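You operate a simulated robot arm through the tools that you are given. There is no shell and no other tool. Be economical: measure what you need, move in short steps, check, and stop when the job is done.

Carry out the task below with a simulated robot arm. There is one attempt and no reset: what you move stays moved.

## Task
Unpack the blue and orange boxes into the blue fixture tray.
Fine: open both flaps of the carton and leave them open; the green box stays. Set down upright: blue box, orange box.
Where things are to end (x, y in the base frame): blue box within 60 mm of [480, 140]; orange box within 60 mm of [660, -40].

It is judged by the outcome, as a careful person would: the job done as asked, and still so three seconds after it is handed in. It fails if anything else is knocked over, pushed out of place, dropped, spilled or broken.

## Robot
A 7-joint arm with a two-finger parallel gripper, fixed in place. Base frame: the origin is at the foot of the arm, x ahead of it, y to its left, z up; the work surface is at about z = 750. Units: mm, degrees, N and s.
With the tool pointing down near the work surface it reaches from about 340 to 780 mm from the base axis. Its first joint turns from -166.0 to 166.0 degrees. Payload 3.91 kg.
Tool frame: the origin (TCP) lies between the finger pads and is the grasp point; the fingertips stand 30 mm ahead of it; z points along the fingers, y is the line along which they close. Largest opening 110 mm; finger width 20, thickness 10; the body of the gripper, 48 by 112 mm, starts 55 mm behind the TCP.
Orientation is that of the tool frame in the base frame, as a unit quaternion [x, y, z, w]. With the fingers straight down and closing along the base's y, the tool's x points along the base's -x, its y along +y and its z along -z.

## Interface
- The arm moves only by the tool move_arm. Its argument "deltas" is a list of rows, each a list of 3 entries, a list of its own where there are three numbers: the shift along the tool's x, y, z in mm, then the turn, a rotation vector about the tool's x, y, z in degrees, then the opening, from 0 (shut) to 1 (fully open). In form: [[[dx, dy, dz], [ax, ay, az], claw], ...]. A call has 1 to 8 rows; each row shifts and turns the commanded pose from where the row before left it, along the tool's axes as they then stand. Each row takes 0.2 s and may step no farther than 50 mm and 8.6 degrees from the row before; otherwise, or with a gripper value out of range, the whole call is refused. A pose out of reach is approached as far as the arm can. The call stops where the force on the tool passes 40 N (or 10 N more than at its start, if that is more) or the arm is blocked; 0.2 s more then pass. Each finger travels about 153 mm/s and halts on what it meets, pressing with about 43 N; the grip force reading is that of the motor and also rises with nothing between the fingers. The clock runs only during rows and for 0.2 s after the last one: add rows that do not move to give the fingers time. It gives the time, the measured TCP pose, the force on the tool (base axes), the opening and the grip force at its end, in the units of the frame above (readings bear some noise), with the torque about the TCP (base axes, N m) and any sound that the robot's microphone picked up, and new pictures: "show" is both (left out), scene, wrist or none.
- Cameras (640 x 400 px; columns grow to the right, rows downward): "scene" is fixed at [400.5, -500, 1716.8]; the picture's right is [0.98, -0.20, 0.00], its down [-0.14, -0.68, -0.72] and it looks along [0.14, 0.70, -0.70] (base axes); focal length 363 px, centre (320, 200). "wrist" rides on the gripper at [77, 7, -115] in the tool frame; the picture's right is [-0.09, 1.00, 0.00], its down [-0.80, -0.07, -0.59] and it looks along [-0.59, -0.05, 0.80] (tool axes); focal length 270 px, centre (320, 200).
- move_column(by): slides the trunk up (or, below 0, down) by that many mm; the arm rides with it, the base frame stays. It gives what a move gives, with no picture.
- pixel_to_xyz(camera, pixels): for up to 12 pixels [column, row] of the newest picture of that camera ("zoom" is the newest enlarged one), the place [x, y, z] in the base frame of the surface seen there, good to about 2 mm. It takes no simulated time.
- enlarge(camera, box): a new picture of the part [left, top, right, bottom] of that camera's present view, enlarged. It takes no simulated time.
- sign_off(): hands the job in; it is judged then, once.

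Go step by step. Measure first, check grasps and placings, and put right what went wrong. The budget is 80 turns and 200 pictures, counting those below and the enlarged ones. Unless the task says otherwise, let go and move clear before handing in, and close with one line.

The tools are called after "Call:" as name(argument=value, ...) on one line, values as JSON. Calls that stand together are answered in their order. move_arm: Moves the arm, as the interface text tells. Its arguments: {"type":"object","properties":{"deltas":{"type":"array","items":{"type":"array"}},"show":{"type":"string","enum":["both","scene","wrist","none"]}},"required":["deltas"]} The other tools are called the same way: move_column (by) slides the trunk up or down; pixel_to_xyz (camera, pixels) gives the place of the surface under pixels of a picture; enlarge (camera, box) takes an enlarged picture of a part of a camera's view; sign_off () hands the job in.

At the start:

```text
t: 0.0
position: [200.0, 361.3, 1300.0]
tool_rot: [0.0, 1.0, 0.0, 0.0]
ft_force: [-1.0, -0.3, 0.3]
moment: [-0.01, 0.0, -0.03]
finger_gap: 109.9
grip_force: 0.0
trunk travel left (down, up): [-550.0, 60.0]
```

scene: 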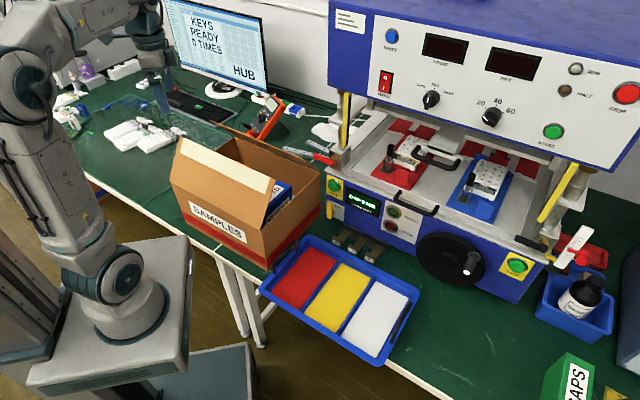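
wrist: 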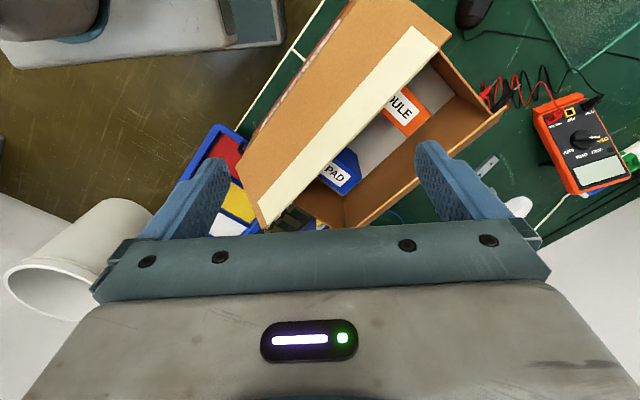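

The carton stands around scene pixel (240,200), with one flap seemingly slanting over it and one far flap. I'll enlarge it and measure.

Call:
enlarge(camera="scene", box=[150, 110, 430, 370])

Call:
enlarge(camera="wrist", box=[180, 0, 540, 240])

Call:
pixel_to_xyz(camera="scene", pixels=[[180, 138], [275, 178], [172, 178], [265, 225], [267, 268], [320, 212], [318, 180], [305, 275], [342, 292], [378, 320], [300, 240], [415, 290]])

Call:
pixel_to_xyz(camera="wrist", pixels=[[410, 28], [438, 45], [258, 205], [268, 228], [400, 105], [335, 175], [375, 145], [505, 110], [440, 60], [345, 225], [350, 0], [240, 170]])

```text
1.54 times, centred on (290, 240) of scene
```

zoom: 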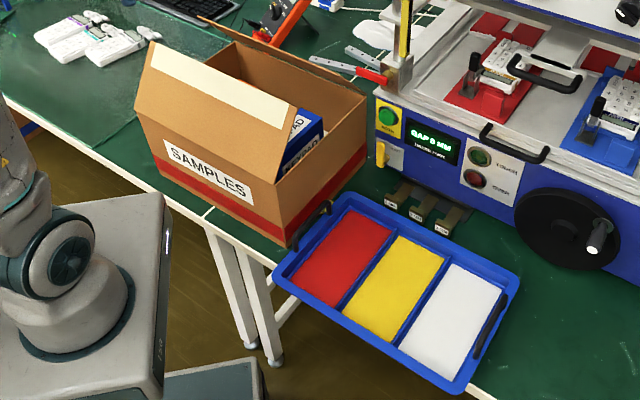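

```text
1.67 times, centred on (360, 120) of wrist
```

zoom: 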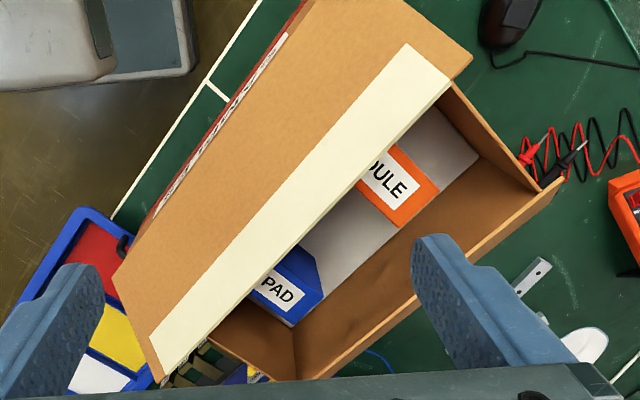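

```text
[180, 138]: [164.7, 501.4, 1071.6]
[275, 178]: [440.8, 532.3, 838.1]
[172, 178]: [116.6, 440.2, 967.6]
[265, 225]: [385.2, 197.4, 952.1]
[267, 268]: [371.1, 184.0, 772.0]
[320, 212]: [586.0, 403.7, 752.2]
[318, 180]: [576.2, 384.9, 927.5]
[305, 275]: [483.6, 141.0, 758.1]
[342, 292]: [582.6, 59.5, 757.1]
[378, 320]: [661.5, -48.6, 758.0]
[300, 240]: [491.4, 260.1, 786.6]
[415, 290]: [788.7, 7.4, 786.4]
```

```text
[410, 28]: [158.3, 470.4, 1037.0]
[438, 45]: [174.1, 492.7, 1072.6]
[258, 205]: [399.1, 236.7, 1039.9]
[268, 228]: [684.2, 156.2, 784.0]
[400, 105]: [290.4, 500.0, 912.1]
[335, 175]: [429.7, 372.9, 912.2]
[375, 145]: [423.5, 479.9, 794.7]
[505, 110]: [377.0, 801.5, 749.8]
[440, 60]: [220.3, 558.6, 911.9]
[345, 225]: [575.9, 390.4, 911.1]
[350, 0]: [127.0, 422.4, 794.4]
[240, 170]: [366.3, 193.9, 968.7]
```

Rim seems to be near z≈912, with the taped flap rising above it. I'll measure the flap profile and the far side more finely.

Call:
enlarge(camera="scene", box=[160, 110, 330, 275])

Call:
pixel_to_xyz(camera="scene", pixels=[[190, 145], [185, 165], [180, 180], [184, 200], [186, 212], [200, 172], [205, 190], [260, 200], [268, 220], [272, 230], [216, 135], [300, 160]])

Call:
pixel_to_xyz(camera="wrist", pixels=[[300, 60], [330, 90], [350, 110], [360, 120], [330, 30], [280, 100], [260, 130], [500, 105], [470, 130], [440, 160], [400, 188], [465, 100]])

```text
2.42 times, centred on (245, 192) of scene
```

zoom: 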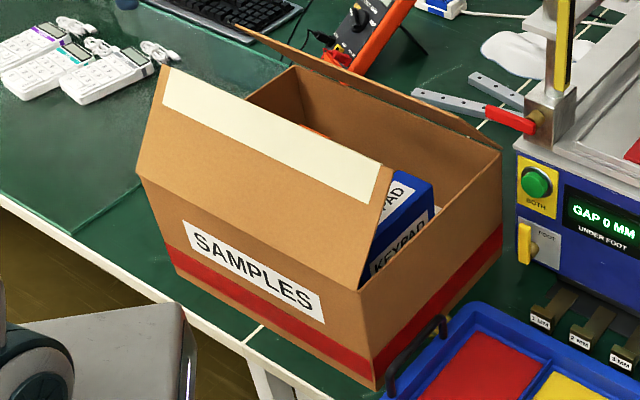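

```text
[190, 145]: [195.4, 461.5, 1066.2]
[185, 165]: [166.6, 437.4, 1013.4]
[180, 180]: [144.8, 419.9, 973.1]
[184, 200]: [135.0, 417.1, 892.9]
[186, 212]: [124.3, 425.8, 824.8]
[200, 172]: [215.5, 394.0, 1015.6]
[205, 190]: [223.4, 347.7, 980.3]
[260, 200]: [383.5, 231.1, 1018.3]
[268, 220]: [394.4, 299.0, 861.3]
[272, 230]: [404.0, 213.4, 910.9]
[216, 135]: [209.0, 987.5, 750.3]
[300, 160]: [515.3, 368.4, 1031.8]
```

```text
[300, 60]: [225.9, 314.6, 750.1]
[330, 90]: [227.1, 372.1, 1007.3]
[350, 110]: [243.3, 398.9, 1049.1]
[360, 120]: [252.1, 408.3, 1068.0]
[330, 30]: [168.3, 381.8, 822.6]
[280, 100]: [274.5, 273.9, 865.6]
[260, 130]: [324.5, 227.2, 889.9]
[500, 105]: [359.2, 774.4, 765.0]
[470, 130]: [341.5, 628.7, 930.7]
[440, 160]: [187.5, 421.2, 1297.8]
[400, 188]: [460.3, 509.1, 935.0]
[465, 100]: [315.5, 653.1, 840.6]
```

The carton is turned 45° with both flaps leaning inward (near tip at about z 1072, gap between tips about 135 mm). I'll bring the closed gripper over the gap, turning it so the closing axis runs along the flaps.

Call:
move_arm(deltas=[[[-20, 29.5, 25], [0, 0, 0], 0], [[-20, 29.5, 25], [0, 0, 0], 0], [[-20, 29.5, 25], [0, 0, 0], 0], [[-21, 29.5, 25], [0, 0, 0], 0], [[0, 0, 0], [0, 0, -8], 0], [[0, 0, 0], [0, 0, -8], 0], [[0, 0, 0], [0, 0, -8], 0], [[0, 0, 0], [0, 0, -8], 0]], show="none")

Call:
move_arm(deltas=[[[0, 0, 0], [0, 0, -7], 0], [[0, 0, 0], [0, 0, -6], 0], [[0, 0, 0], [0, 0, 0], 0]])

```text
t: 1.8
position: [279.1, 479.2, 1199.3]
tool_rot: [-0.276, 0.961, 0.0, 0.0]
ft_force: [0.7, 0.2, 0.1]
moment: [-0.02, 0.01, -0.01]
finger_gap: 0.2
grip_force: 37.7
trunk travel left (down, up): [-550.0, 60.0]
```

```text
t: 2.6
position: [280.0, 478.6, 1199.8]
tool_rot: [-0.383, 0.924, 0.0, 0.0]
ft_force: [-0.5, -0.5, 0.1]
moment: [0.0, -0.02, -0.02]
finger_gap: 0.0
grip_force: 37.4
trunk travel left (down, up): [-550.0, 60.0]
```

scene: 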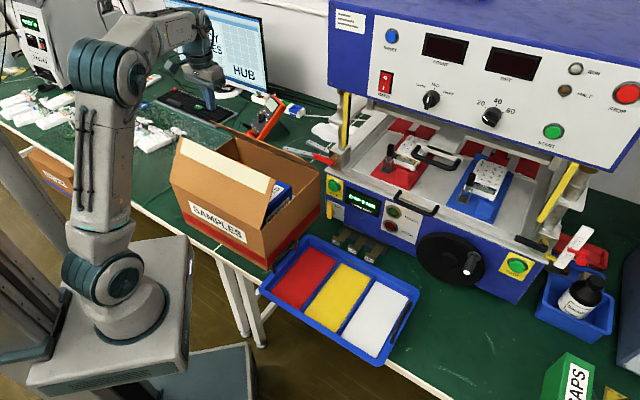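
wrist: 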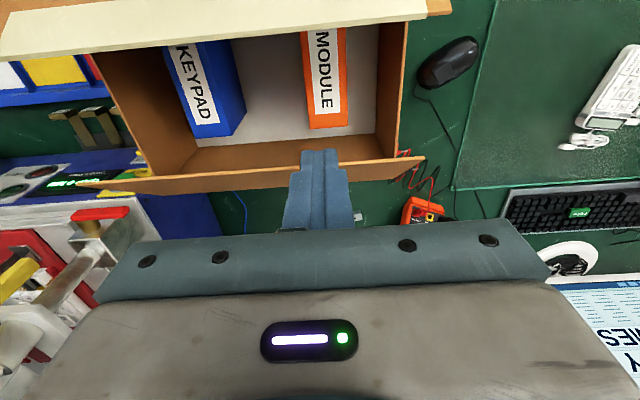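

Wrist view shows the near flap's edge at row ~30, far flap edge-on near row 180, and the boxes as slim standing boxes. I'll measure flap tips and box tops.

Call:
pixel_to_xyz(camera="wrist", pixels=[[100, 48], [400, 18], [250, 33], [120, 186], [240, 178], [400, 162], [165, 50], [192, 135], [235, 120], [310, 125], [345, 122], [300, 45]])

Call:
pixel_to_xyz(camera="scene", pixels=[[230, 129], [245, 136], [260, 143], [295, 160], [303, 165], [570, 385], [288, 190], [275, 205]])

Call:
enlarge(camera="wrist", box=[60, 0, 460, 230])

```text
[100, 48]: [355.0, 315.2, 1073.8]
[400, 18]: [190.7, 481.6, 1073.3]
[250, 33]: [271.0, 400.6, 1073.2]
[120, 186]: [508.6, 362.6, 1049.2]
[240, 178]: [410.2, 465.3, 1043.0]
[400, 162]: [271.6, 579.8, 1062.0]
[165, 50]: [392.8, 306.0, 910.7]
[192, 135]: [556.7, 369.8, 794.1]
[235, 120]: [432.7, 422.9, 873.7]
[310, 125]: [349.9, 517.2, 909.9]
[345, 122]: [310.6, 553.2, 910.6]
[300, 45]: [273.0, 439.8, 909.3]
```

```text
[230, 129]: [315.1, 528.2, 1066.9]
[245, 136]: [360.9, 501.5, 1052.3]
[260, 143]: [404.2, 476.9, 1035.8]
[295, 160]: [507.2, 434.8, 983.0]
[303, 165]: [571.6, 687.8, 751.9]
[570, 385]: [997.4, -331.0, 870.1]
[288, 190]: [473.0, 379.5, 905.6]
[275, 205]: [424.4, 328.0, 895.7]
```

```text
1.60 times, centred on (260, 115) of wrist
```

zoom: 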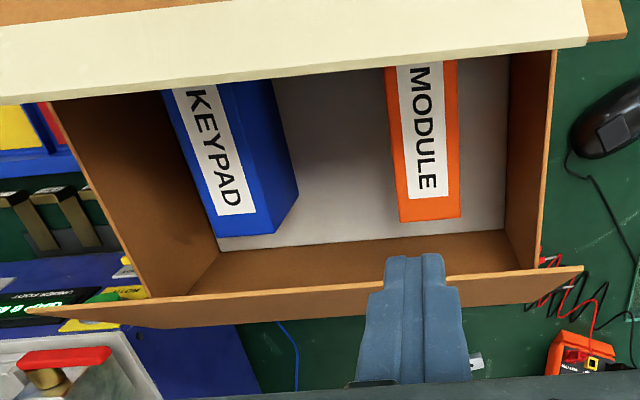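

Near flap tip is at u≈474 (u=(x+y)/√2), far tip u≈594, both z≈1070; the gripper is at u≈536, mid-gap. I'll descend into the gap and push the near flap outward (tool +x).

Call:
move_arm(deltas=[[[0, 0, 40], [0, 0, 0], 0], [[0, 0, 40], [0, 0, 0], 0], [[0, 0, 40], [0, 0, 0], 0], [[0, 0, 32], [0, 0, 0], 0], [[25, 0, 0], [0, 0, 0], 0], [[25, 0, 0], [0, 0, 0], 0], [[25, 0, 0], [0, 0, 0], 0]])

```text
t: 4.2
position: [226.2, 424.8, 1046.5]
tool_rot: [-0.383, 0.924, 0.0, 0.0]
ft_force: [1.0, 0.0, 0.9]
moment: [-0.03, -0.03, 0.02]
finger_gap: 0.0
grip_force: 37.6
trunk travel left (down, up): [-550.0, 60.0]
```

scene: 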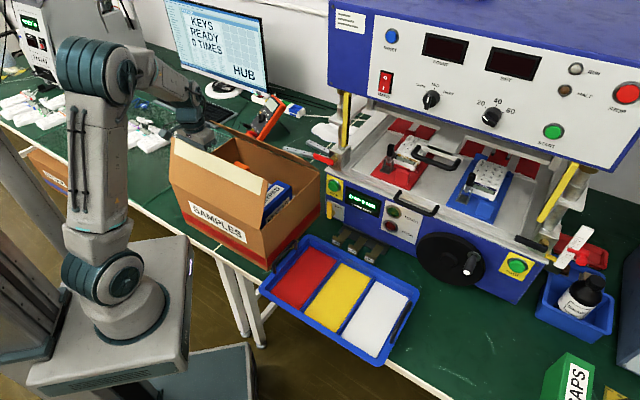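
wrist: 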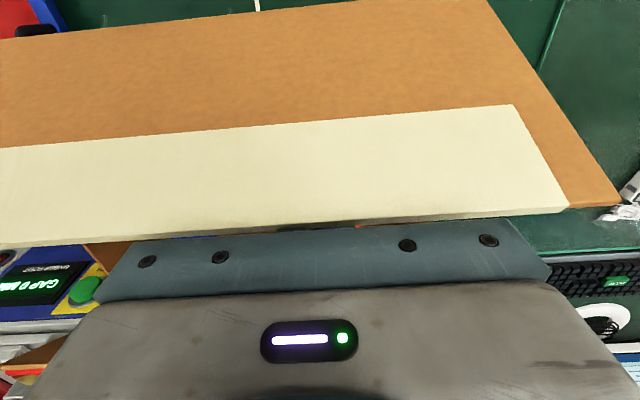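

The flap is moving with almost no force. I'll keep pushing outward.

Call:
move_arm(deltas=[[[25, 0, 0], [0, 0, 0], 0], [[25, 0, 0], [0, 0, 0], 0], [[25, 0, 0], [0, 0, 0], 0], [[25, 0, 0], [0, 0, 0], 0], [[25, 0, 0], [0, 0, 0], 0]])

```text
t: 5.4
position: [138.9, 338.7, 1048.7]
tool_rot: [-0.383, 0.924, 0.0, 0.0]
ft_force: [0.1, -0.3, 0.0]
moment: [0.01, 0.02, -0.01]
finger_gap: 0.2
grip_force: 37.4
trunk travel left (down, up): [-550.0, 60.0]
```

scene: 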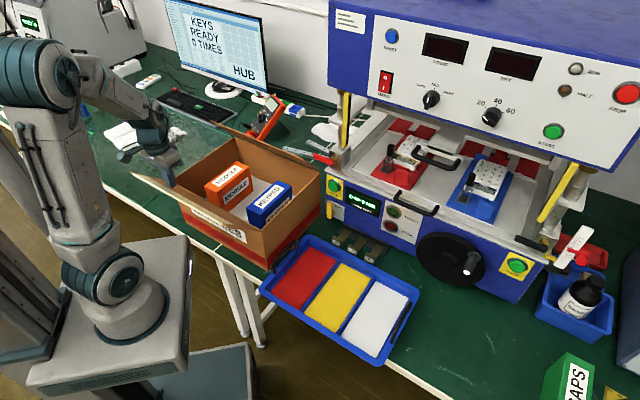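
wrist: 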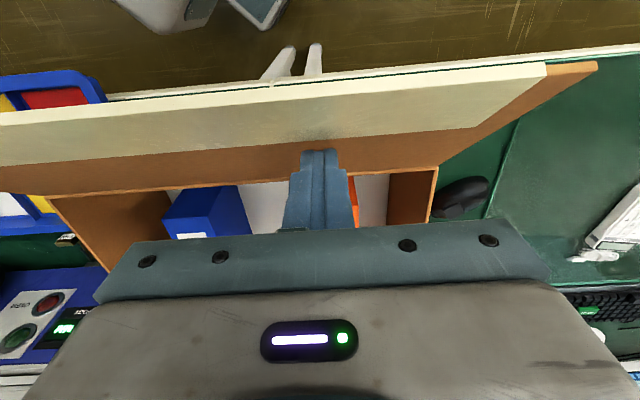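

The flap is past vertical, leaning outward. I'll push out and down a bit more.

Call:
move_arm(deltas=[[[20, 0, 10], [0, 0, 0], 0], [[20, 0, 20], [0, 0, 0], 0], [[10, 0, 30], [0, 0, 0], 0], [[0, 0, 0], [0, 0, 0], 0], [[0, 0, 0], [0, 0, 0], 0]])

```text
t: 6.6
position: [102.0, 303.4, 989.0]
tool_rot: [-0.383, 0.924, 0.0, -0.001]
ft_force: [1.3, -0.4, 0.3]
moment: [-0.03, 0.01, 0.01]
finger_gap: 0.2
grip_force: 37.4
trunk travel left (down, up): [-550.0, 60.0]
```

scene: 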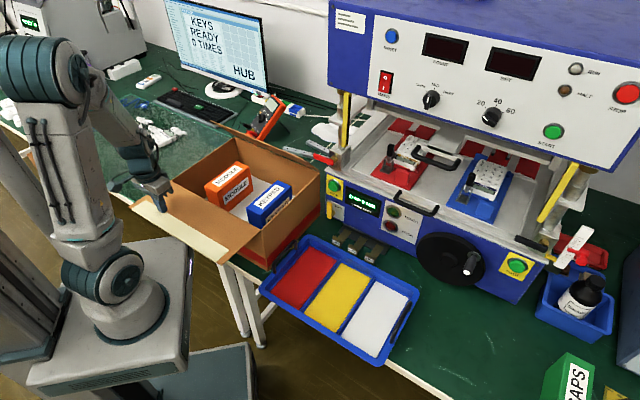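
wrist: 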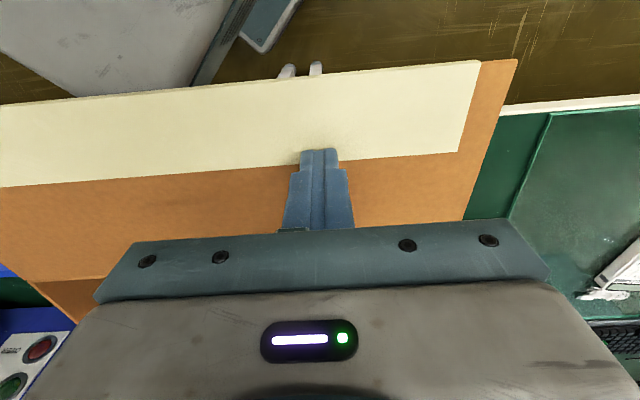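

The near flap is about horizontal now. I'll press it 50 mm lower so it stays well open, then back up and away to look.

Call:
move_arm(deltas=[[[0, 0, 25], [0, 0, 0], 0], [[0, 0, 25], [0, 0, 0], 0], [[0, 0, 0], [0, 0, 0], 0], [[0, 0, -45], [0, 0, 0], 0], [[0, 0, -45], [0, 0, 0], 0], [[-20, 0, -40], [0, 0, 0], 0], [[-20, 0, -40], [0, 0, 0], 0], [[-45, 0, 0], [0, 0, 0], 0]])

```text
t: 7.0
position: [99.8, 302.8, 979.7]
tool_rot: [-0.383, 0.924, -0.001, 0.003]
ft_force: [-3.7, -12.0, 42.6]
moment: [-0.13, -0.11, -0.06]
finger_gap: 0.0
grip_force: 37.7
trunk travel left (down, up): [-550.0, 60.0]
stopped in row 1: the force on the tool passed its limit at 142 N (the readings are from after the stop); the commanded pose is now the measured one
```

scene: 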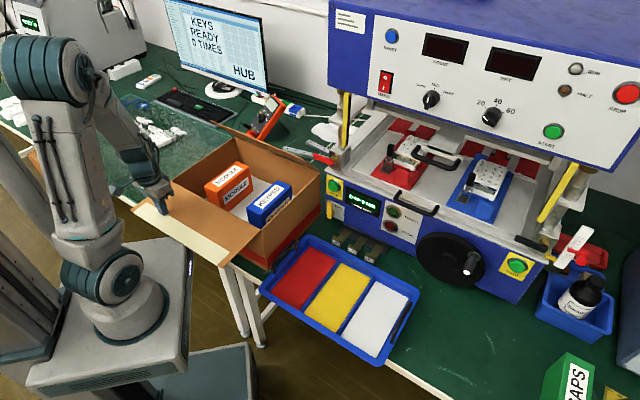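
wrist: 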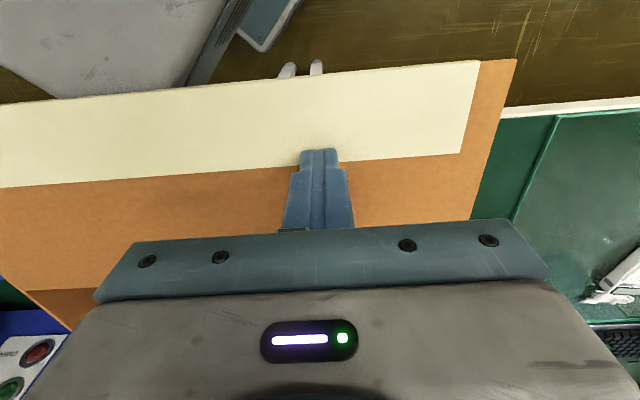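

The flap reached its stop (force spike, so no lower). I'll retreat upward and over to the middle of the opening.

Call:
move_arm(deltas=[[[0, 0, -20], [0, 0, 0], 0], [[0, 0, -45], [0, 0, 0], 0], [[0, 0, -45], [0, 0, 0], 0], [[-30, 0, -40], [0, 0, 0], 0], [[-40, 0, -30], [0, 0, 0], 0], [[-48, 0, 0], [0, 0, 0], 0], [[-48, 0, 0], [0, 0, 0], 0], [[-48, 0, 0], [0, 0, 0], 0]])

Call:
pixel_to_xyz(camera="scene", pixels=[[323, 158], [340, 130], [345, 95], [335, 165], [270, 115], [230, 262], [135, 208], [180, 238], [172, 190], [210, 215], [258, 235], [240, 215]])

```text
t: 8.8
position: [252.7, 457.2, 1154.9]
tool_rot: [-0.382, 0.924, -0.002, 0.001]
ft_force: [-0.3, 0.0, 0.3]
moment: [-0.01, 0.05, -0.03]
finger_gap: 0.0
grip_force: 38.0
trunk travel left (down, up): [-550.0, 60.0]
```

scene: 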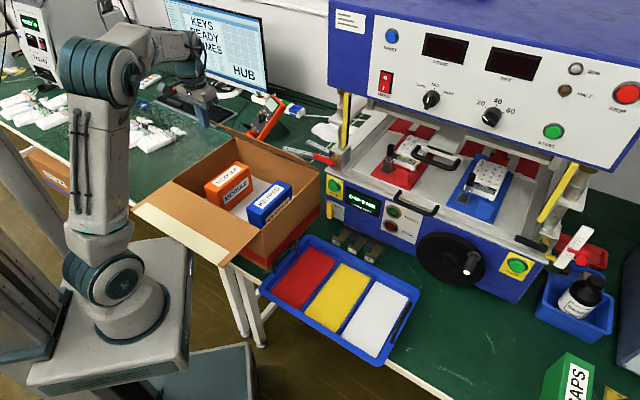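
wrist: 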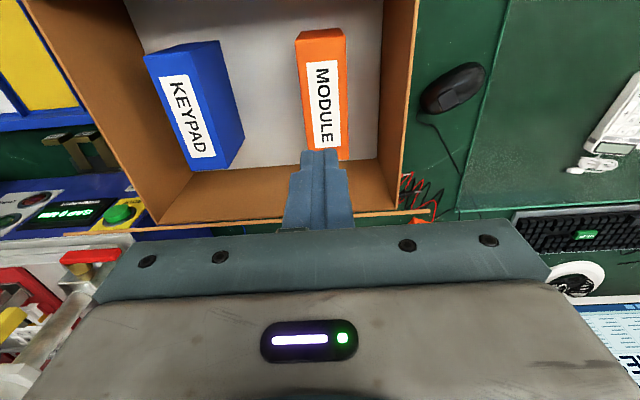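

```text
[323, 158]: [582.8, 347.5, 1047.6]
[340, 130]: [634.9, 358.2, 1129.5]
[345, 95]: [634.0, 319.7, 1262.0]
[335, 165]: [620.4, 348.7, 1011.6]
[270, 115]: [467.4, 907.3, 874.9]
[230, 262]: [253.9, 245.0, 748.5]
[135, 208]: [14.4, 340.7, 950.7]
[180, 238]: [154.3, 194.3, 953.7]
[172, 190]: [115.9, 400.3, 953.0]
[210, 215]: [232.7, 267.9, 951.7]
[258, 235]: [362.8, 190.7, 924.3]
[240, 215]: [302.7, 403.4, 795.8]
```

The near flap is open and carton in place. Before opening the far flap I'll check clearance between its right end and the press.

Call:
enlarge(camera="scene", box=[220, 70, 420, 220])

Call:
pixel_to_xyz(camera="scene", pixels=[[345, 152], [350, 140], [360, 125], [338, 185], [330, 175], [330, 200], [365, 115], [312, 153], [350, 110], [300, 152], [335, 145], [322, 170]])

Call:
pixel_to_xyz(camera="wrist", pixels=[[70, 235], [100, 234], [150, 230], [425, 212], [90, 258], [90, 282], [60, 310], [130, 243]])

```text
2.67 times, centred on (320, 145) of scene
```

zoom: 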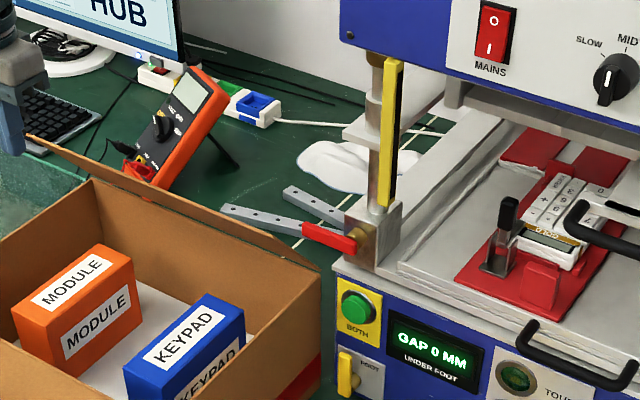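

```text
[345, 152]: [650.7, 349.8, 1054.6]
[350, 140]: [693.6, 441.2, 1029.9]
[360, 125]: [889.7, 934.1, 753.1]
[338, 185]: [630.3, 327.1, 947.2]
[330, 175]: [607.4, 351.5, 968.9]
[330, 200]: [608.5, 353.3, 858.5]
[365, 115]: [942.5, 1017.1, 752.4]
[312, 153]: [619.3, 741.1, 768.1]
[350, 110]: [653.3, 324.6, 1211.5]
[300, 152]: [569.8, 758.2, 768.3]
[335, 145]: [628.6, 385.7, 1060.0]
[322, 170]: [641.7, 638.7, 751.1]
```

```text
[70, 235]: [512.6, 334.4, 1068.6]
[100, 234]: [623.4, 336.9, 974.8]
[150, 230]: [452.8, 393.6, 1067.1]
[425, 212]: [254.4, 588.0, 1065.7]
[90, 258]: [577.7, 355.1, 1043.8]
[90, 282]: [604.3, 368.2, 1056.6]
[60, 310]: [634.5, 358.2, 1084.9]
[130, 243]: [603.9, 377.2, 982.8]
```

The flap's ends (v −236…+126) clear the press (v ≥ 157). I'll shift to v≈−60, lower into the gap and push the far flap outward (tool −x).

Call:
move_arm(deltas=[[[-16, -42, 0], [0, 0, 0], 0], [[-16, -42, 0], [0, 0, 0], 0], [[0, 0, 40], [0, 0, 0], 0], [[0, 0, 40], [0, 0, 0], 0], [[0, 0, 30], [0, 0, 0], 0], [[-30, 0, 0], [0, 0, 0], 0], [[-30, 0, 0], [0, 0, 0], 0], [[-30, 0, 0], [0, 0, 0], 0]], show="none")

Call:
move_arm(deltas=[[[-25, 0, 0], [0, 0, 0], 0], [[-25, 0, 0], [0, 0, 0], 0], [[-25, 0, 0], [0, 0, 0], 0], [[-25, 0, 0], [0, 0, 0], 0], [[0, 0, 0], [0, 0, 0], 0]])

```text
t: 10.6
position: [399.2, 485.2, 1046.4]
tool_rot: [-0.383, 0.924, -0.001, 0.001]
ft_force: [-3.4, -3.0, 0.3]
moment: [0.11, -0.11, -0.05]
finger_gap: 0.1
grip_force: 37.9
trunk travel left (down, up): [-550.0, 60.0]
```

```text
t: 11.8
position: [468.9, 555.0, 1045.2]
tool_rot: [-0.383, 0.924, -0.001, 0.003]
ft_force: [0.1, 0.0, 0.4]
moment: [-0.02, -0.03, 0.02]
finger_gap: 0.1
grip_force: 38.0
trunk travel left (down, up): [-550.0, 60.0]
```

scene: 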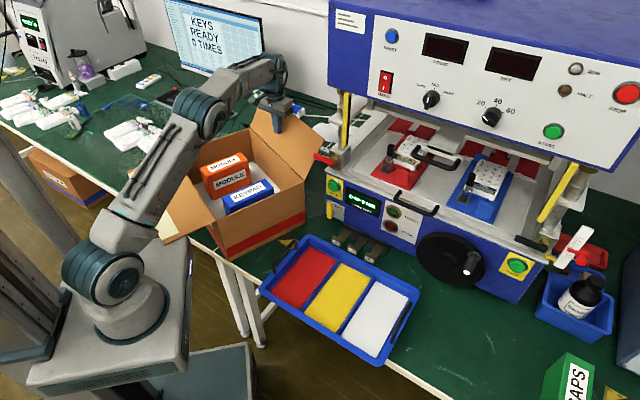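
wrist: 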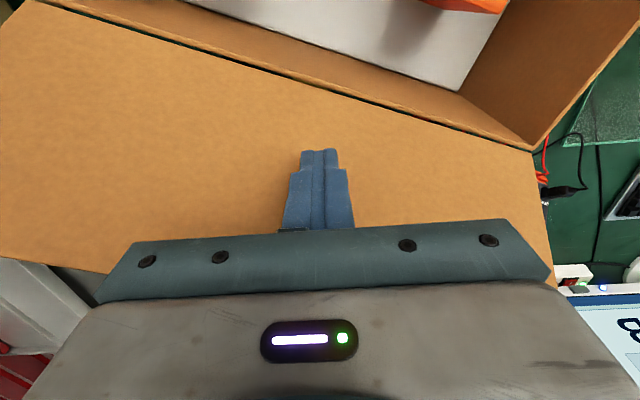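

The carton has turned while the far flap was being pushed (scene: near flap corner moved from (135,208) to ~(165,240)). I'll stop and measure.

Call:
enlarge(camera="scene", box=[150, 80, 390, 270])

Call:
pixel_to_xyz(camera="scene", pixels=[[303, 180], [232, 258], [306, 221], [225, 220], [270, 112], [302, 150], [228, 166], [246, 188], [320, 157], [250, 135], [310, 160], [280, 165]])

```text
2.11 times, centred on (270, 175) of scene
```

zoom: 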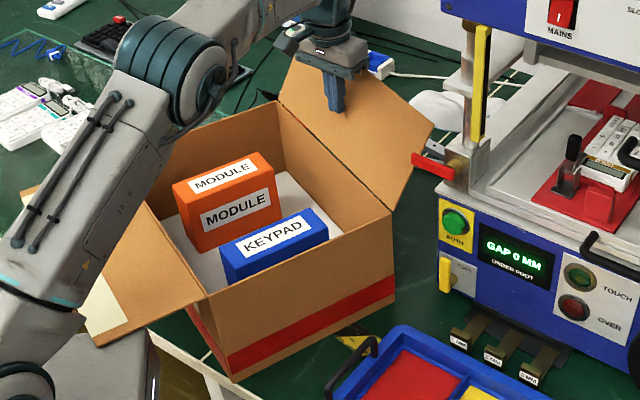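

```text
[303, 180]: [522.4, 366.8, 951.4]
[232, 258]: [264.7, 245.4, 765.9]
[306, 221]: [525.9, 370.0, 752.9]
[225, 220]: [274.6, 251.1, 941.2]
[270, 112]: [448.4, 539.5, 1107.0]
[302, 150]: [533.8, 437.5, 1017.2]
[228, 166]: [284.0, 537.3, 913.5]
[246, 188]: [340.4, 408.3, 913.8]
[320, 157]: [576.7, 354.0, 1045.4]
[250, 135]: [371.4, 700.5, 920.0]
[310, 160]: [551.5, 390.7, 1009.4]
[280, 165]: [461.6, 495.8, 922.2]
```

The forearm/upper-arm link passes right at the near flap; probably it bumped it. I'll measure the link near the flap.

Call:
pixel_to_xyz(camera="scene", pixels=[[150, 225], [165, 205], [175, 180], [185, 165], [135, 225], [120, 250], [100, 275], [205, 110], [160, 170], [170, 230], [190, 225], [60, 370]])

Call:
enlarge(camera="scene", box=[60, 120, 260, 300])

```text
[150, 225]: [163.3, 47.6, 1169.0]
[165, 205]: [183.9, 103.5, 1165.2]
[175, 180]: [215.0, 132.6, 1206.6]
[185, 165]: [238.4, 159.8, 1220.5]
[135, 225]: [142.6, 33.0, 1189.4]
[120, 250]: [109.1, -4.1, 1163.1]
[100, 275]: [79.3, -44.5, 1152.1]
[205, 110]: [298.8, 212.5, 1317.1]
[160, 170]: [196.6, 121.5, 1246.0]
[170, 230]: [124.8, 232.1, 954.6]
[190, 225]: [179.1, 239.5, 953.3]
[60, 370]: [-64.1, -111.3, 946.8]
```

```text
2.22 times, centred on (160, 210) of scene
```

zoom: 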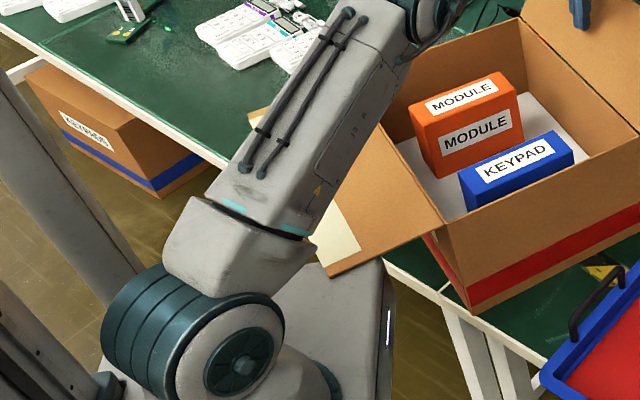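

Measured: the carton turned about 18° clockwise and its centre shifted about 60 mm; the far flap's corner apparently snagged by the press's red lever (577,354,1045). The corner is now clear of the lever, so I'll finish opening this flap along its present normal, and later put the carton back when empty.

Call:
move_arm(deltas=[[[-19, -7, 5], [0, 0, 0], 0], [[-19, -7, 10], [0, 0, 0], 0], [[-15, -6, 15], [0, 0, 0], 0]])

```text
t: 12.6
position: [506.0, 568.3, 1023.1]
tool_rot: [-0.383, 0.924, -0.001, 0.001]
ft_force: [-0.1, -0.4, -0.2]
moment: [0.01, -0.02, 0.01]
finger_gap: 0.2
grip_force: 37.7
out of reach, approached as far as the arm can: row 3
trunk travel left (down, up): [-550.0, 60.0]
```

scene: 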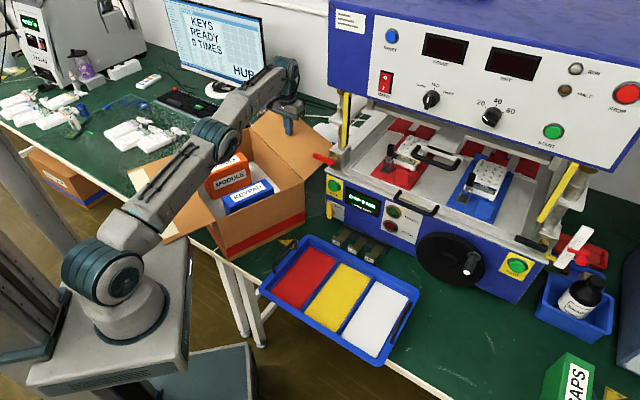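
wrist: 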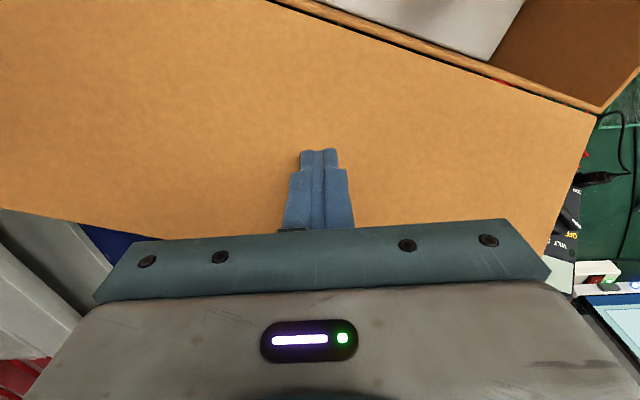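

The reach limit is close (r≈760), force is nil. I'll slide along the flap to a nearer spot (550,500), and press down there.

Call:
move_arm(deltas=[[[6, -26, 0], [0, 0, 0], 0], [[6, -26, 0], [0, 0, 0], 0], [[5, -27, 0], [0, 0, 0], 0], [[0, 0, 15], [0, 0, 0], 0], [[0, 0, 15], [0, 0, 0], 0], [[0, 0, 0], [0, 0, 0], 0]])

```text
t: 14.0
position: [550.4, 499.9, 999.5]
tool_rot: [-0.383, 0.924, -0.001, 0.003]
ft_force: [-0.3, -0.2, 9.4]
moment: [0.04, -0.11, -0.02]
finger_gap: 0.0
grip_force: 37.2
trunk travel left (down, up): [-550.0, 60.0]
```

scene: 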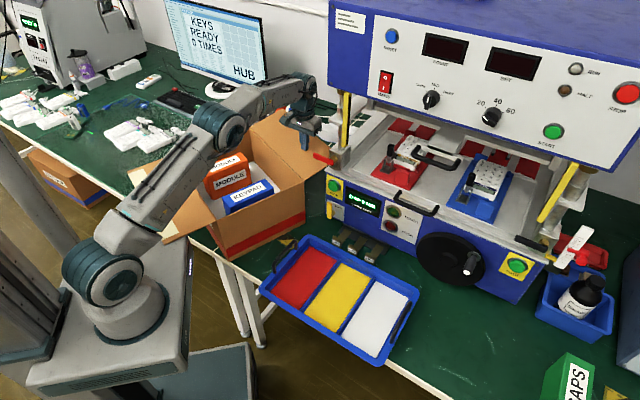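
wrist: 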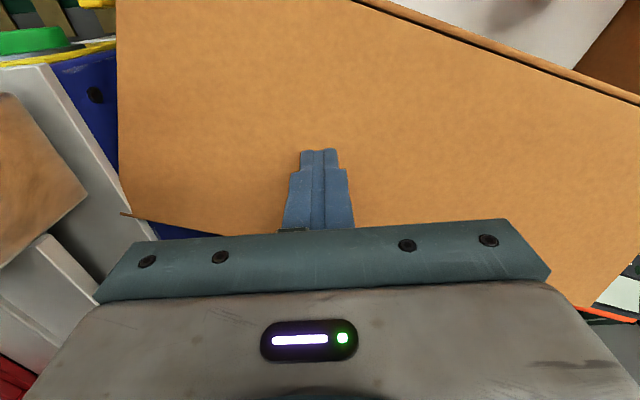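

There's 9 N upward force, and the flap's edge at wrist (120,210) is close to the press. I'll measure flap pitch and clearance.

Call:
pixel_to_xyz(camera="wrist", pixels=[[130, 205], [118, 30], [125, 150], [115, 190], [100, 150], [80, 200], [240, 225], [260, 100], [600, 250], [500, 100], [620, 105], [380, 25]])

Call:
enlarge(camera="scene", box=[200, 70, 400, 220])

```text
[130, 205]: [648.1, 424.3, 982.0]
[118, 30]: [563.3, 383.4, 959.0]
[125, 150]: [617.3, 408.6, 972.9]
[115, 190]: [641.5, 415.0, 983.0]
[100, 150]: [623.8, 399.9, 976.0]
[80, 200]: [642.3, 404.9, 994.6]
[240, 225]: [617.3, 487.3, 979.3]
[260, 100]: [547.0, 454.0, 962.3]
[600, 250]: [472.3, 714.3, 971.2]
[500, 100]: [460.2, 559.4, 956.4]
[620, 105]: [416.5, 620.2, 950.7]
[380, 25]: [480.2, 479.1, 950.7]
```

```text
2.67 times, centred on (300, 145) of scene
```

zoom: 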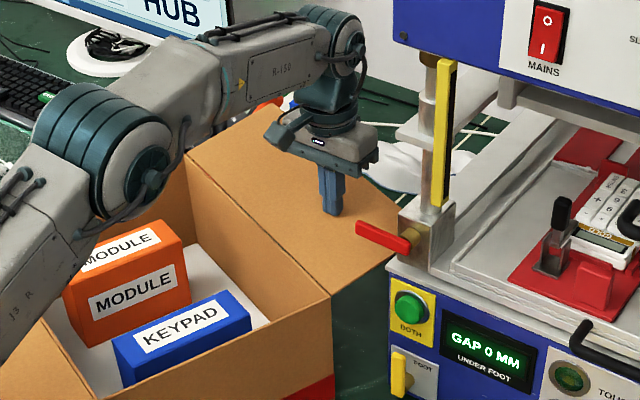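

The far flap lies nearly horizontal (tip z≈975, hinge ≈952): open. I'll retreat up and back to view the boxes from above.

Call:
move_arm(deltas=[[[0, 0, -45], [0, 0, 0], 0], [[0, 0, -45], [0, 0, 0], 0], [[0, 0, -45], [0, 0, 0], 0], [[0, 0, -45], [0, 0, 0], 0.5], [[44, 17, -5], [0, 0, 0], 1], [[44, 17, -5], [0, 0, 0], 1], [[44, 17, -5], [0, 0, 0], 1], [[44, 17, -5], [0, 0, 0], 1]], show="none")

Call:
move_arm(deltas=[[[44, 17, 0], [0, 0, 0], 1], [[44, 17, 0], [0, 0, 0], 1], [[0, 0, 0], [0, 0, 0], 1]])

```text
t: 15.8
position: [478.6, 510.3, 1217.2]
tool_rot: [-0.383, 0.924, -0.001, 0.001]
ft_force: [-0.1, 0.1, -0.3]
moment: [-0.02, -0.02, 0.01]
finger_gap: 109.9
grip_force: 0.1
out of reach, approached as far as the arm can: row 3, 4, 5, 6, 7, 8
trunk travel left (down, up): [-550.0, 60.0]
```

```text
t: 16.6
position: [436.9, 533.7, 1232.4]
tool_rot: [-0.383, 0.924, -0.001, 0.001]
ft_force: [-0.2, -0.3, 0.2]
moment: [-0.02, -0.02, 0.0]
finger_gap: 110.1
grip_force: 0.0
out of reach, approached as far as the arm can: row 1, 2
trunk travel left (down, up): [-550.0, 60.0]
```

scene: 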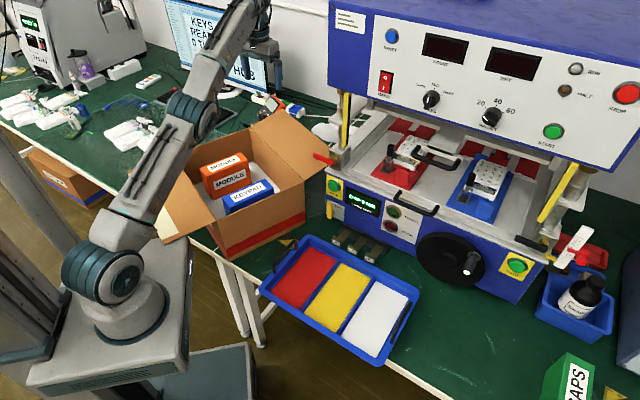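
wrist: 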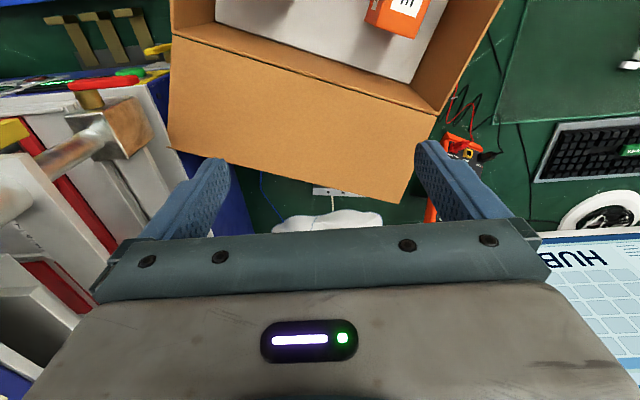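

I'm lagging the plan due to reach limits (TCP 437,534,1232). I'll continue back along −u to get above the carton.

Call:
move_arm(deltas=[[[44, 0, 5], [0, 0, 0], 1], [[44, 0, 5], [0, 0, 0], 1], [[44, 0, 5], [0, 0, 0], 1], [[44, 0, 5], [0, 0, 0], 1], [[30, 0, 10], [0, 0, 0], 1], [[0, 0, 0], [0, 0, 0], 1]])

```text
t: 18.0
position: [289.5, 385.9, 1204.8]
tool_rot: [-0.383, 0.924, 0.0, 0.001]
ft_force: [0.1, 0.4, 0.2]
moment: [0.05, -0.07, -0.01]
finger_gap: 110.1
grip_force: 0.0
out of reach, approached as far as the arm can: row 1
trunk travel left (down, up): [-550.0, 60.0]
```

scene: 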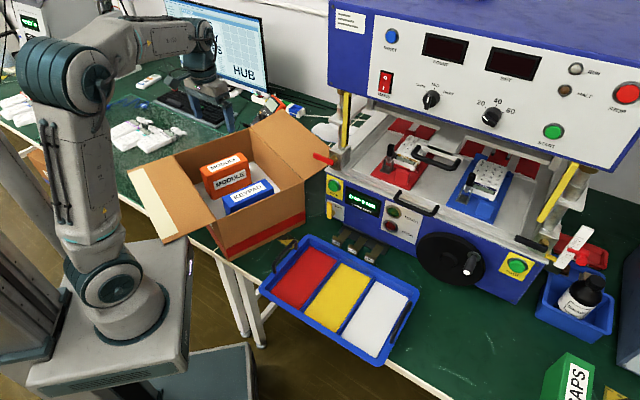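
wrist: 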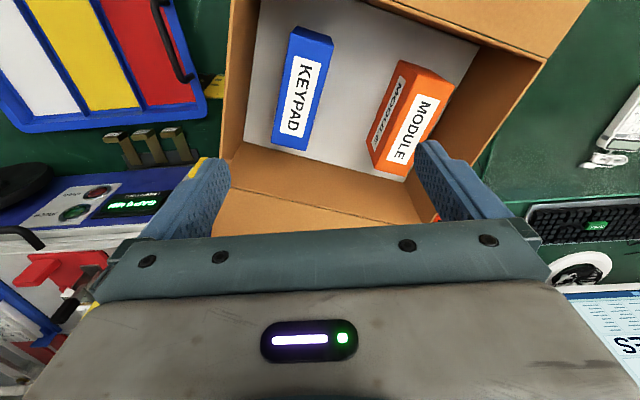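

Both boxes are visible now. I'll measure their top corners, carton walls and trays.

Call:
enlarge(camera="wrist", box=[190, 0, 590, 240])

Call:
pixel_to_xyz(camera="wrist", pixels=[[298, 33], [331, 41], [275, 140], [306, 148], [402, 64], [453, 85], [415, 75], [376, 165], [405, 174], [215, 82], [240, 150], [540, 60]])

Call:
pixel_to_xyz(camera="scene", pixels=[[202, 168], [241, 155], [247, 169], [210, 181], [226, 200], [265, 182], [273, 191], [236, 209], [228, 204], [290, 243], [245, 215], [215, 185]])

```text
1.60 times, centred on (390, 120) of wrist
```

zoom: 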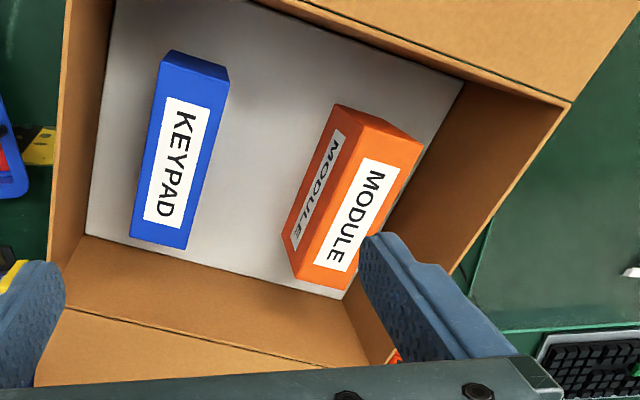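

```text
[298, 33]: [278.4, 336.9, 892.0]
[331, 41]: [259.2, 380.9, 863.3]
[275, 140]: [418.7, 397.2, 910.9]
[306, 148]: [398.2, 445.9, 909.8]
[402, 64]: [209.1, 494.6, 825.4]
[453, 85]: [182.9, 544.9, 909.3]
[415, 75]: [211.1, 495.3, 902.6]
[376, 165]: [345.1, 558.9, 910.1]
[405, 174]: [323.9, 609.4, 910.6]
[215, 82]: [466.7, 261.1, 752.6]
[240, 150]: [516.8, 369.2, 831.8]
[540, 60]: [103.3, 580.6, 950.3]
```

```text
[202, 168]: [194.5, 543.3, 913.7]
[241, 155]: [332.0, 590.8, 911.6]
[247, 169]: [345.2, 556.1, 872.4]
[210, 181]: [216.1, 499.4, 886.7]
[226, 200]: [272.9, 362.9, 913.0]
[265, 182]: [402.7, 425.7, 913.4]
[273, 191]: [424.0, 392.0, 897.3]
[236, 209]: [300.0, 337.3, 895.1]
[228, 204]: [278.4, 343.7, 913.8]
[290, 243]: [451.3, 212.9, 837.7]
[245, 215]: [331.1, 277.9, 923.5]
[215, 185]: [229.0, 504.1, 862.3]
```

Blue top centre ≈(340,390), long axis at ~25°, 152×55 mm, top z 911, floor 794; orange centre ≈(266,552), same angle. I'll align over the blue box (yaw +20° about tool z) and descend partway.

Call:
move_arm(deltas=[[[-19, -16.5, 0], [0, 0, 0], 1], [[-19, -16.5, 0], [0, 0, 0], 1], [[0, 0, 0], [0, 0, 7], 1], [[0, 0, 0], [0, 0, 7], 1], [[0, 0, 0], [0, 0, 6], 1], [[0, 0, 45], [0, 0, 0], 1], [[0, 0, 45], [0, 0, 0], 1], [[0, 0, 45], [0, 0, 0], 1]])

```text
t: 19.8
position: [341.3, 389.1, 1067.1]
tool_rot: [-0.217, 0.976, 0.0, 0.002]
ft_force: [0.0, -0.5, 0.2]
moment: [0.05, -0.02, 0.02]
finger_gap: 110.0
grip_force: 0.0
trunk travel left (down, up): [-550.0, 60.0]
```

scene: 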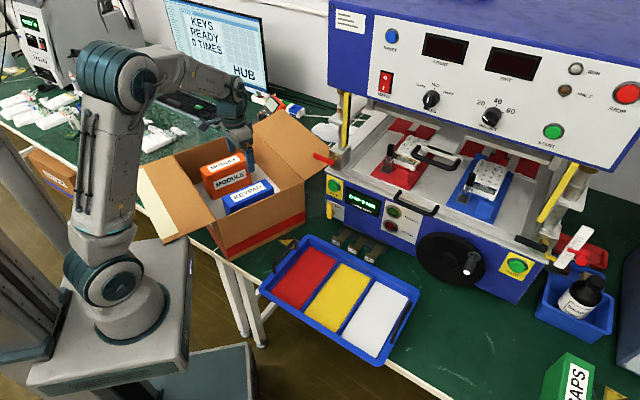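
wrist: 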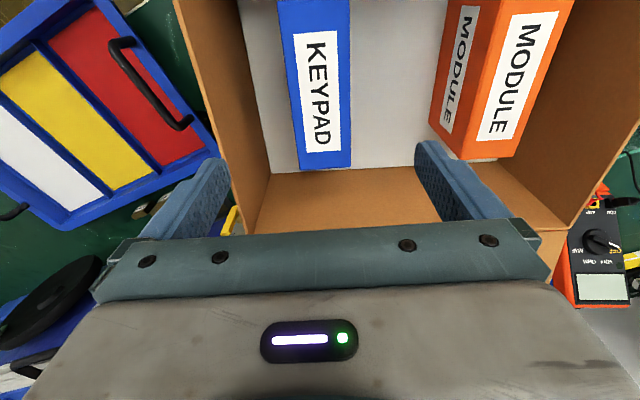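

The yaw lines up with the blue box. I'll descend to TCP z≈890 and close.

Call:
move_arm(deltas=[[[0, 0, 45], [0, 0, 0], 1], [[0, 0, 45], [0, 0, 0], 1], [[0, 0, 45], [0, 0, 0], 1], [[0, 0, 42], [0, 0, 0], 1], [[0, 0, 0], [0, 0, 0], 0.8], [[0, 0, 0], [0, 0, 0], 0.3], [[0, 0, 0], [0, 0, 0], 0.3]])

```text
t: 21.4
position: [340.8, 388.2, 890.8]
tool_rot: [-0.217, 0.976, 0.0, 0.002]
ft_force: [-0.4, -1.6, -0.2]
moment: [0.02, -0.1, -0.05]
finger_gap: 59.8
grip_force: 42.9
trunk travel left (down, up): [-550.0, 60.0]
```

scene: 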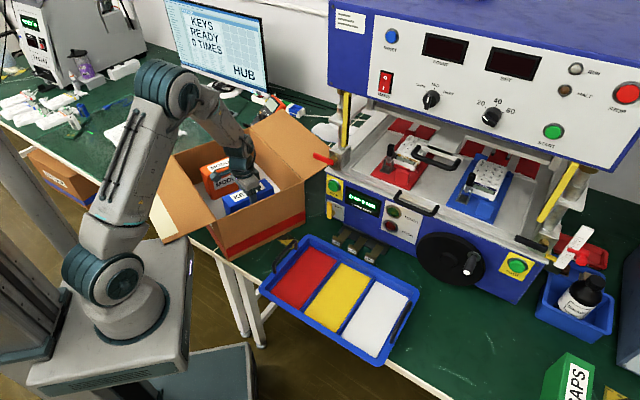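
wrist: 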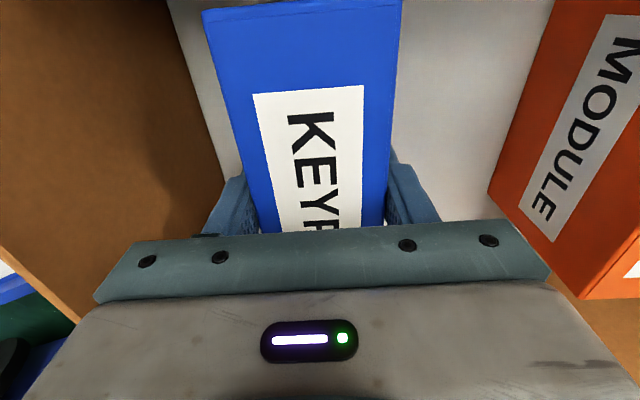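

Gripped at 59.8 mm, 43 N. I'll lift straight up.

Call:
move_arm(deltas=[[[0, 0, -20], [0, 0, 0], 0.3], [[0, 0, -40], [0, 0, 0], 0.3], [[0, 0, -45], [0, 0, 0], 0.3], [[0, 0, -45], [0, 0, 0], 0.3], [[0, 0, -45], [0, 0, 0], 0.3], [[0, 0, -40], [0, 0, 0], 0.3], [[0, 0, 0], [0, 0, 0], 0.3]])

Call:
pixel_to_xyz(camera="scene", pixels=[[305, 235], [262, 288], [375, 365], [418, 292], [304, 254], [277, 292], [334, 276], [304, 310], [410, 300], [380, 352], [470, 263], [445, 240]])

```text
t: 23.0
position: [341.6, 389.2, 1125.6]
tool_rot: [-0.217, 0.976, 0.0, 0.002]
ft_force: [0.1, -0.1, 0.1]
moment: [-0.01, 0.07, -0.02]
finger_gap: 32.9
grip_force: 0.0
trunk travel left (down, up): [-550.0, 60.0]
```

scene: 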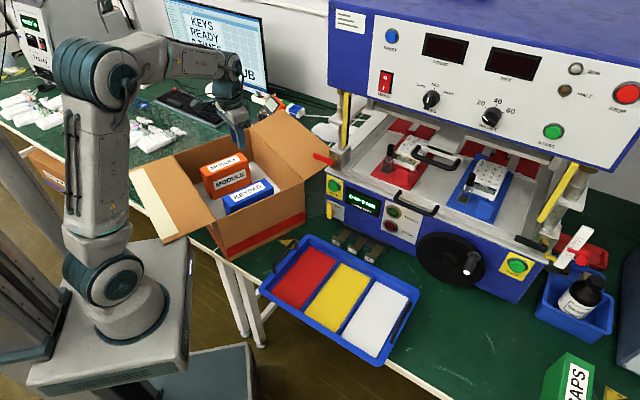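
wrist: 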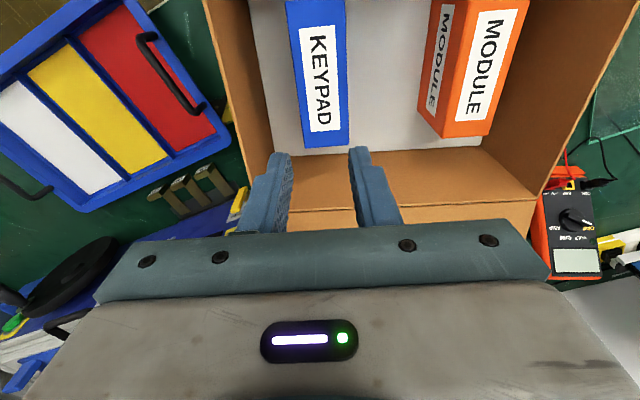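

```text
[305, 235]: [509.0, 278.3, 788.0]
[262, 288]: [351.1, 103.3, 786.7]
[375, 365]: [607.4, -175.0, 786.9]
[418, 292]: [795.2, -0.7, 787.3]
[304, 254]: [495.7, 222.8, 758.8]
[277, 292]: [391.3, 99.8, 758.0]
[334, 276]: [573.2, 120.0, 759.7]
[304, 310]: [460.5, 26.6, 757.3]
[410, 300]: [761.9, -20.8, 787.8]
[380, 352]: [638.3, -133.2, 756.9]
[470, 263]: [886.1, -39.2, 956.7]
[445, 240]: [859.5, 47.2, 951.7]
```

The gripper closed to 33 mm and the blue box is still in the carton: it slipped out. I'll check where the box stands before retrying.

Call:
enlarge(camera="wrist", box=[220, 0, 540, 200])

Call:
pixel_to_xyz(camera="wrist", pixels=[[304, 146], [347, 143], [345, 2], [288, 4], [325, 80], [290, 100], [349, 100], [480, 60]])

Call:
pixel_to_xyz(camera="scene", pixels=[[226, 200], [265, 182], [273, 191], [228, 204], [250, 198], [240, 205]])

```text
2.00 times, centred on (380, 100) of wrist
```

zoom: 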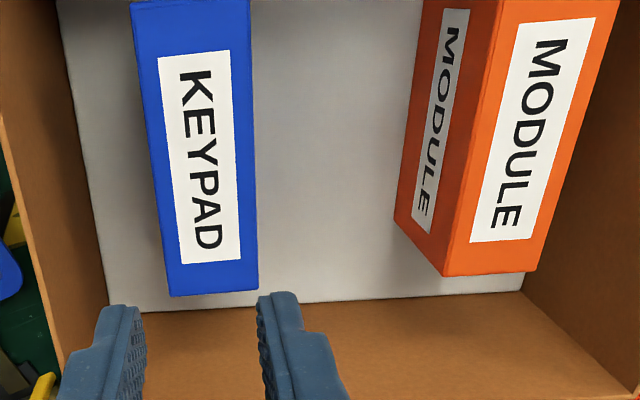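

```text
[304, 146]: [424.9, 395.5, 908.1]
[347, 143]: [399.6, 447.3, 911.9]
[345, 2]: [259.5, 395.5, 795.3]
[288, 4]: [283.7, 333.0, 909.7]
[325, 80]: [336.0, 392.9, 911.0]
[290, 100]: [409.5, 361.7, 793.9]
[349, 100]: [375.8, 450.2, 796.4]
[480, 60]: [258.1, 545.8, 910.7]
```

```text
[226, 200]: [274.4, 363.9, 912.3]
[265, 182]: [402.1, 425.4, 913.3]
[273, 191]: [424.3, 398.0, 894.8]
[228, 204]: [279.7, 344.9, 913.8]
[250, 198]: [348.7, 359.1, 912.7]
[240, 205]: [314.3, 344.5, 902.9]
```

The box is unmoved at (341,391). I'll regrip deeper (TCP z≈868) with full closing command, then lift slowly and read the load.

Call:
move_arm(deltas=[[[0, 0, 35], [0, 0, 0], 1], [[0, 0, 45], [0, 0, 0], 1], [[0, 0, 45], [0, 0, 0], 1], [[0, 0, 45], [0, 0, 0], 1], [[0, 0, 45], [0, 0, 0], 1], [[0, 0, 42], [0, 0, 0], 1], [[0, 0, 0], [0, 0, 0], 0], [[0, 0, 0], [0, 0, 0], 0]], show="none")

Call:
move_arm(deltas=[[[0, 0, 0], [0, 0, 0], 0], [[0, 0, -4], [0, 0, 0], 0], [[0, 0, -4], [0, 0, 0], 0], [[0, 0, -4], [0, 0, 0], 0]], show="wrist")

```text
t: 24.8
position: [337.9, 394.6, 868.7]
tool_rot: [-0.218, 0.976, 0.0, 0.002]
ft_force: [0.7, 0.3, 0.7]
moment: [-0.01, 0.0, 0.03]
finger_gap: 60.0
grip_force: 43.7
trunk travel left (down, up): [-550.0, 60.0]
```

```text
t: 25.8
position: [341.0, 391.6, 880.6]
tool_rot: [-0.217, 0.976, 0.0, 0.002]
ft_force: [-0.1, 0.2, -2.9]
moment: [-0.01, -0.02, 0.02]
finger_gap: 59.9
grip_force: 42.7
trunk travel left (down, up): [-550.0, 60.0]
```

wrist: 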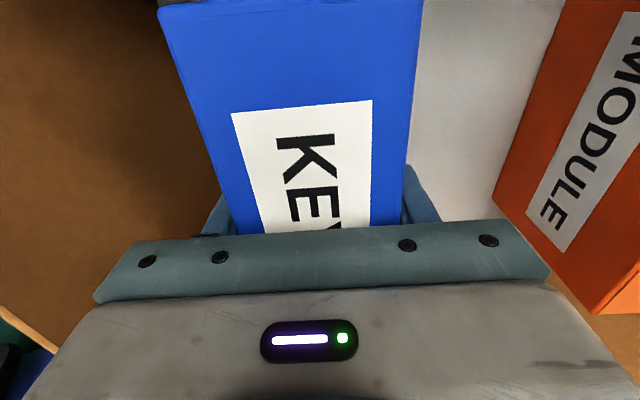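

There's only ~3 N load so far. I'll lift a further 20 mm slowly and check whether the box rises.

Call:
move_arm(deltas=[[[0, 0, -5], [0, 0, 0], 0], [[0, 0, -5], [0, 0, 0], 0], [[0, 0, -5], [0, 0, 0], 0], [[0, 0, -5], [0, 0, 0], 0], [[0, 0, 0], [0, 0, 0], 0]], show="wrist")

Call:
pixel_to_xyz(camera="wrist", pixels=[[250, 80], [350, 80], [300, 50], [580, 250]])

```text
t: 27.0
position: [342.0, 390.2, 902.8]
tool_rot: [-0.216, 0.976, 0.0, 0.001]
ft_force: [-1.0, 0.5, -2.7]
moment: [0.04, 0.02, -0.01]
finger_gap: 59.7
grip_force: 42.7
trunk travel left (down, up): [-550.0, 60.0]
```

wrist: 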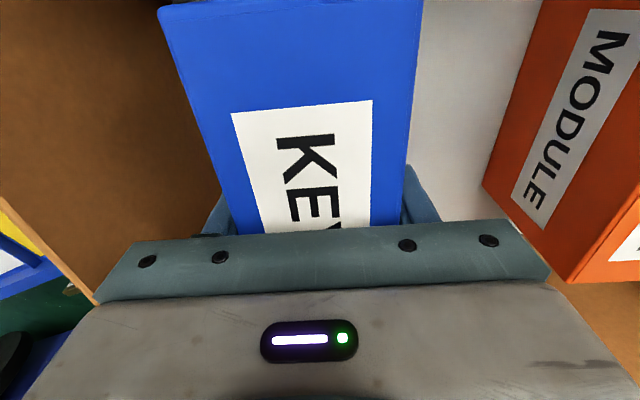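

```text
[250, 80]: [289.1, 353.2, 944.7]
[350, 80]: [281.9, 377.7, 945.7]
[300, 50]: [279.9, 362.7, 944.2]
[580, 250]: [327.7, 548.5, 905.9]
```

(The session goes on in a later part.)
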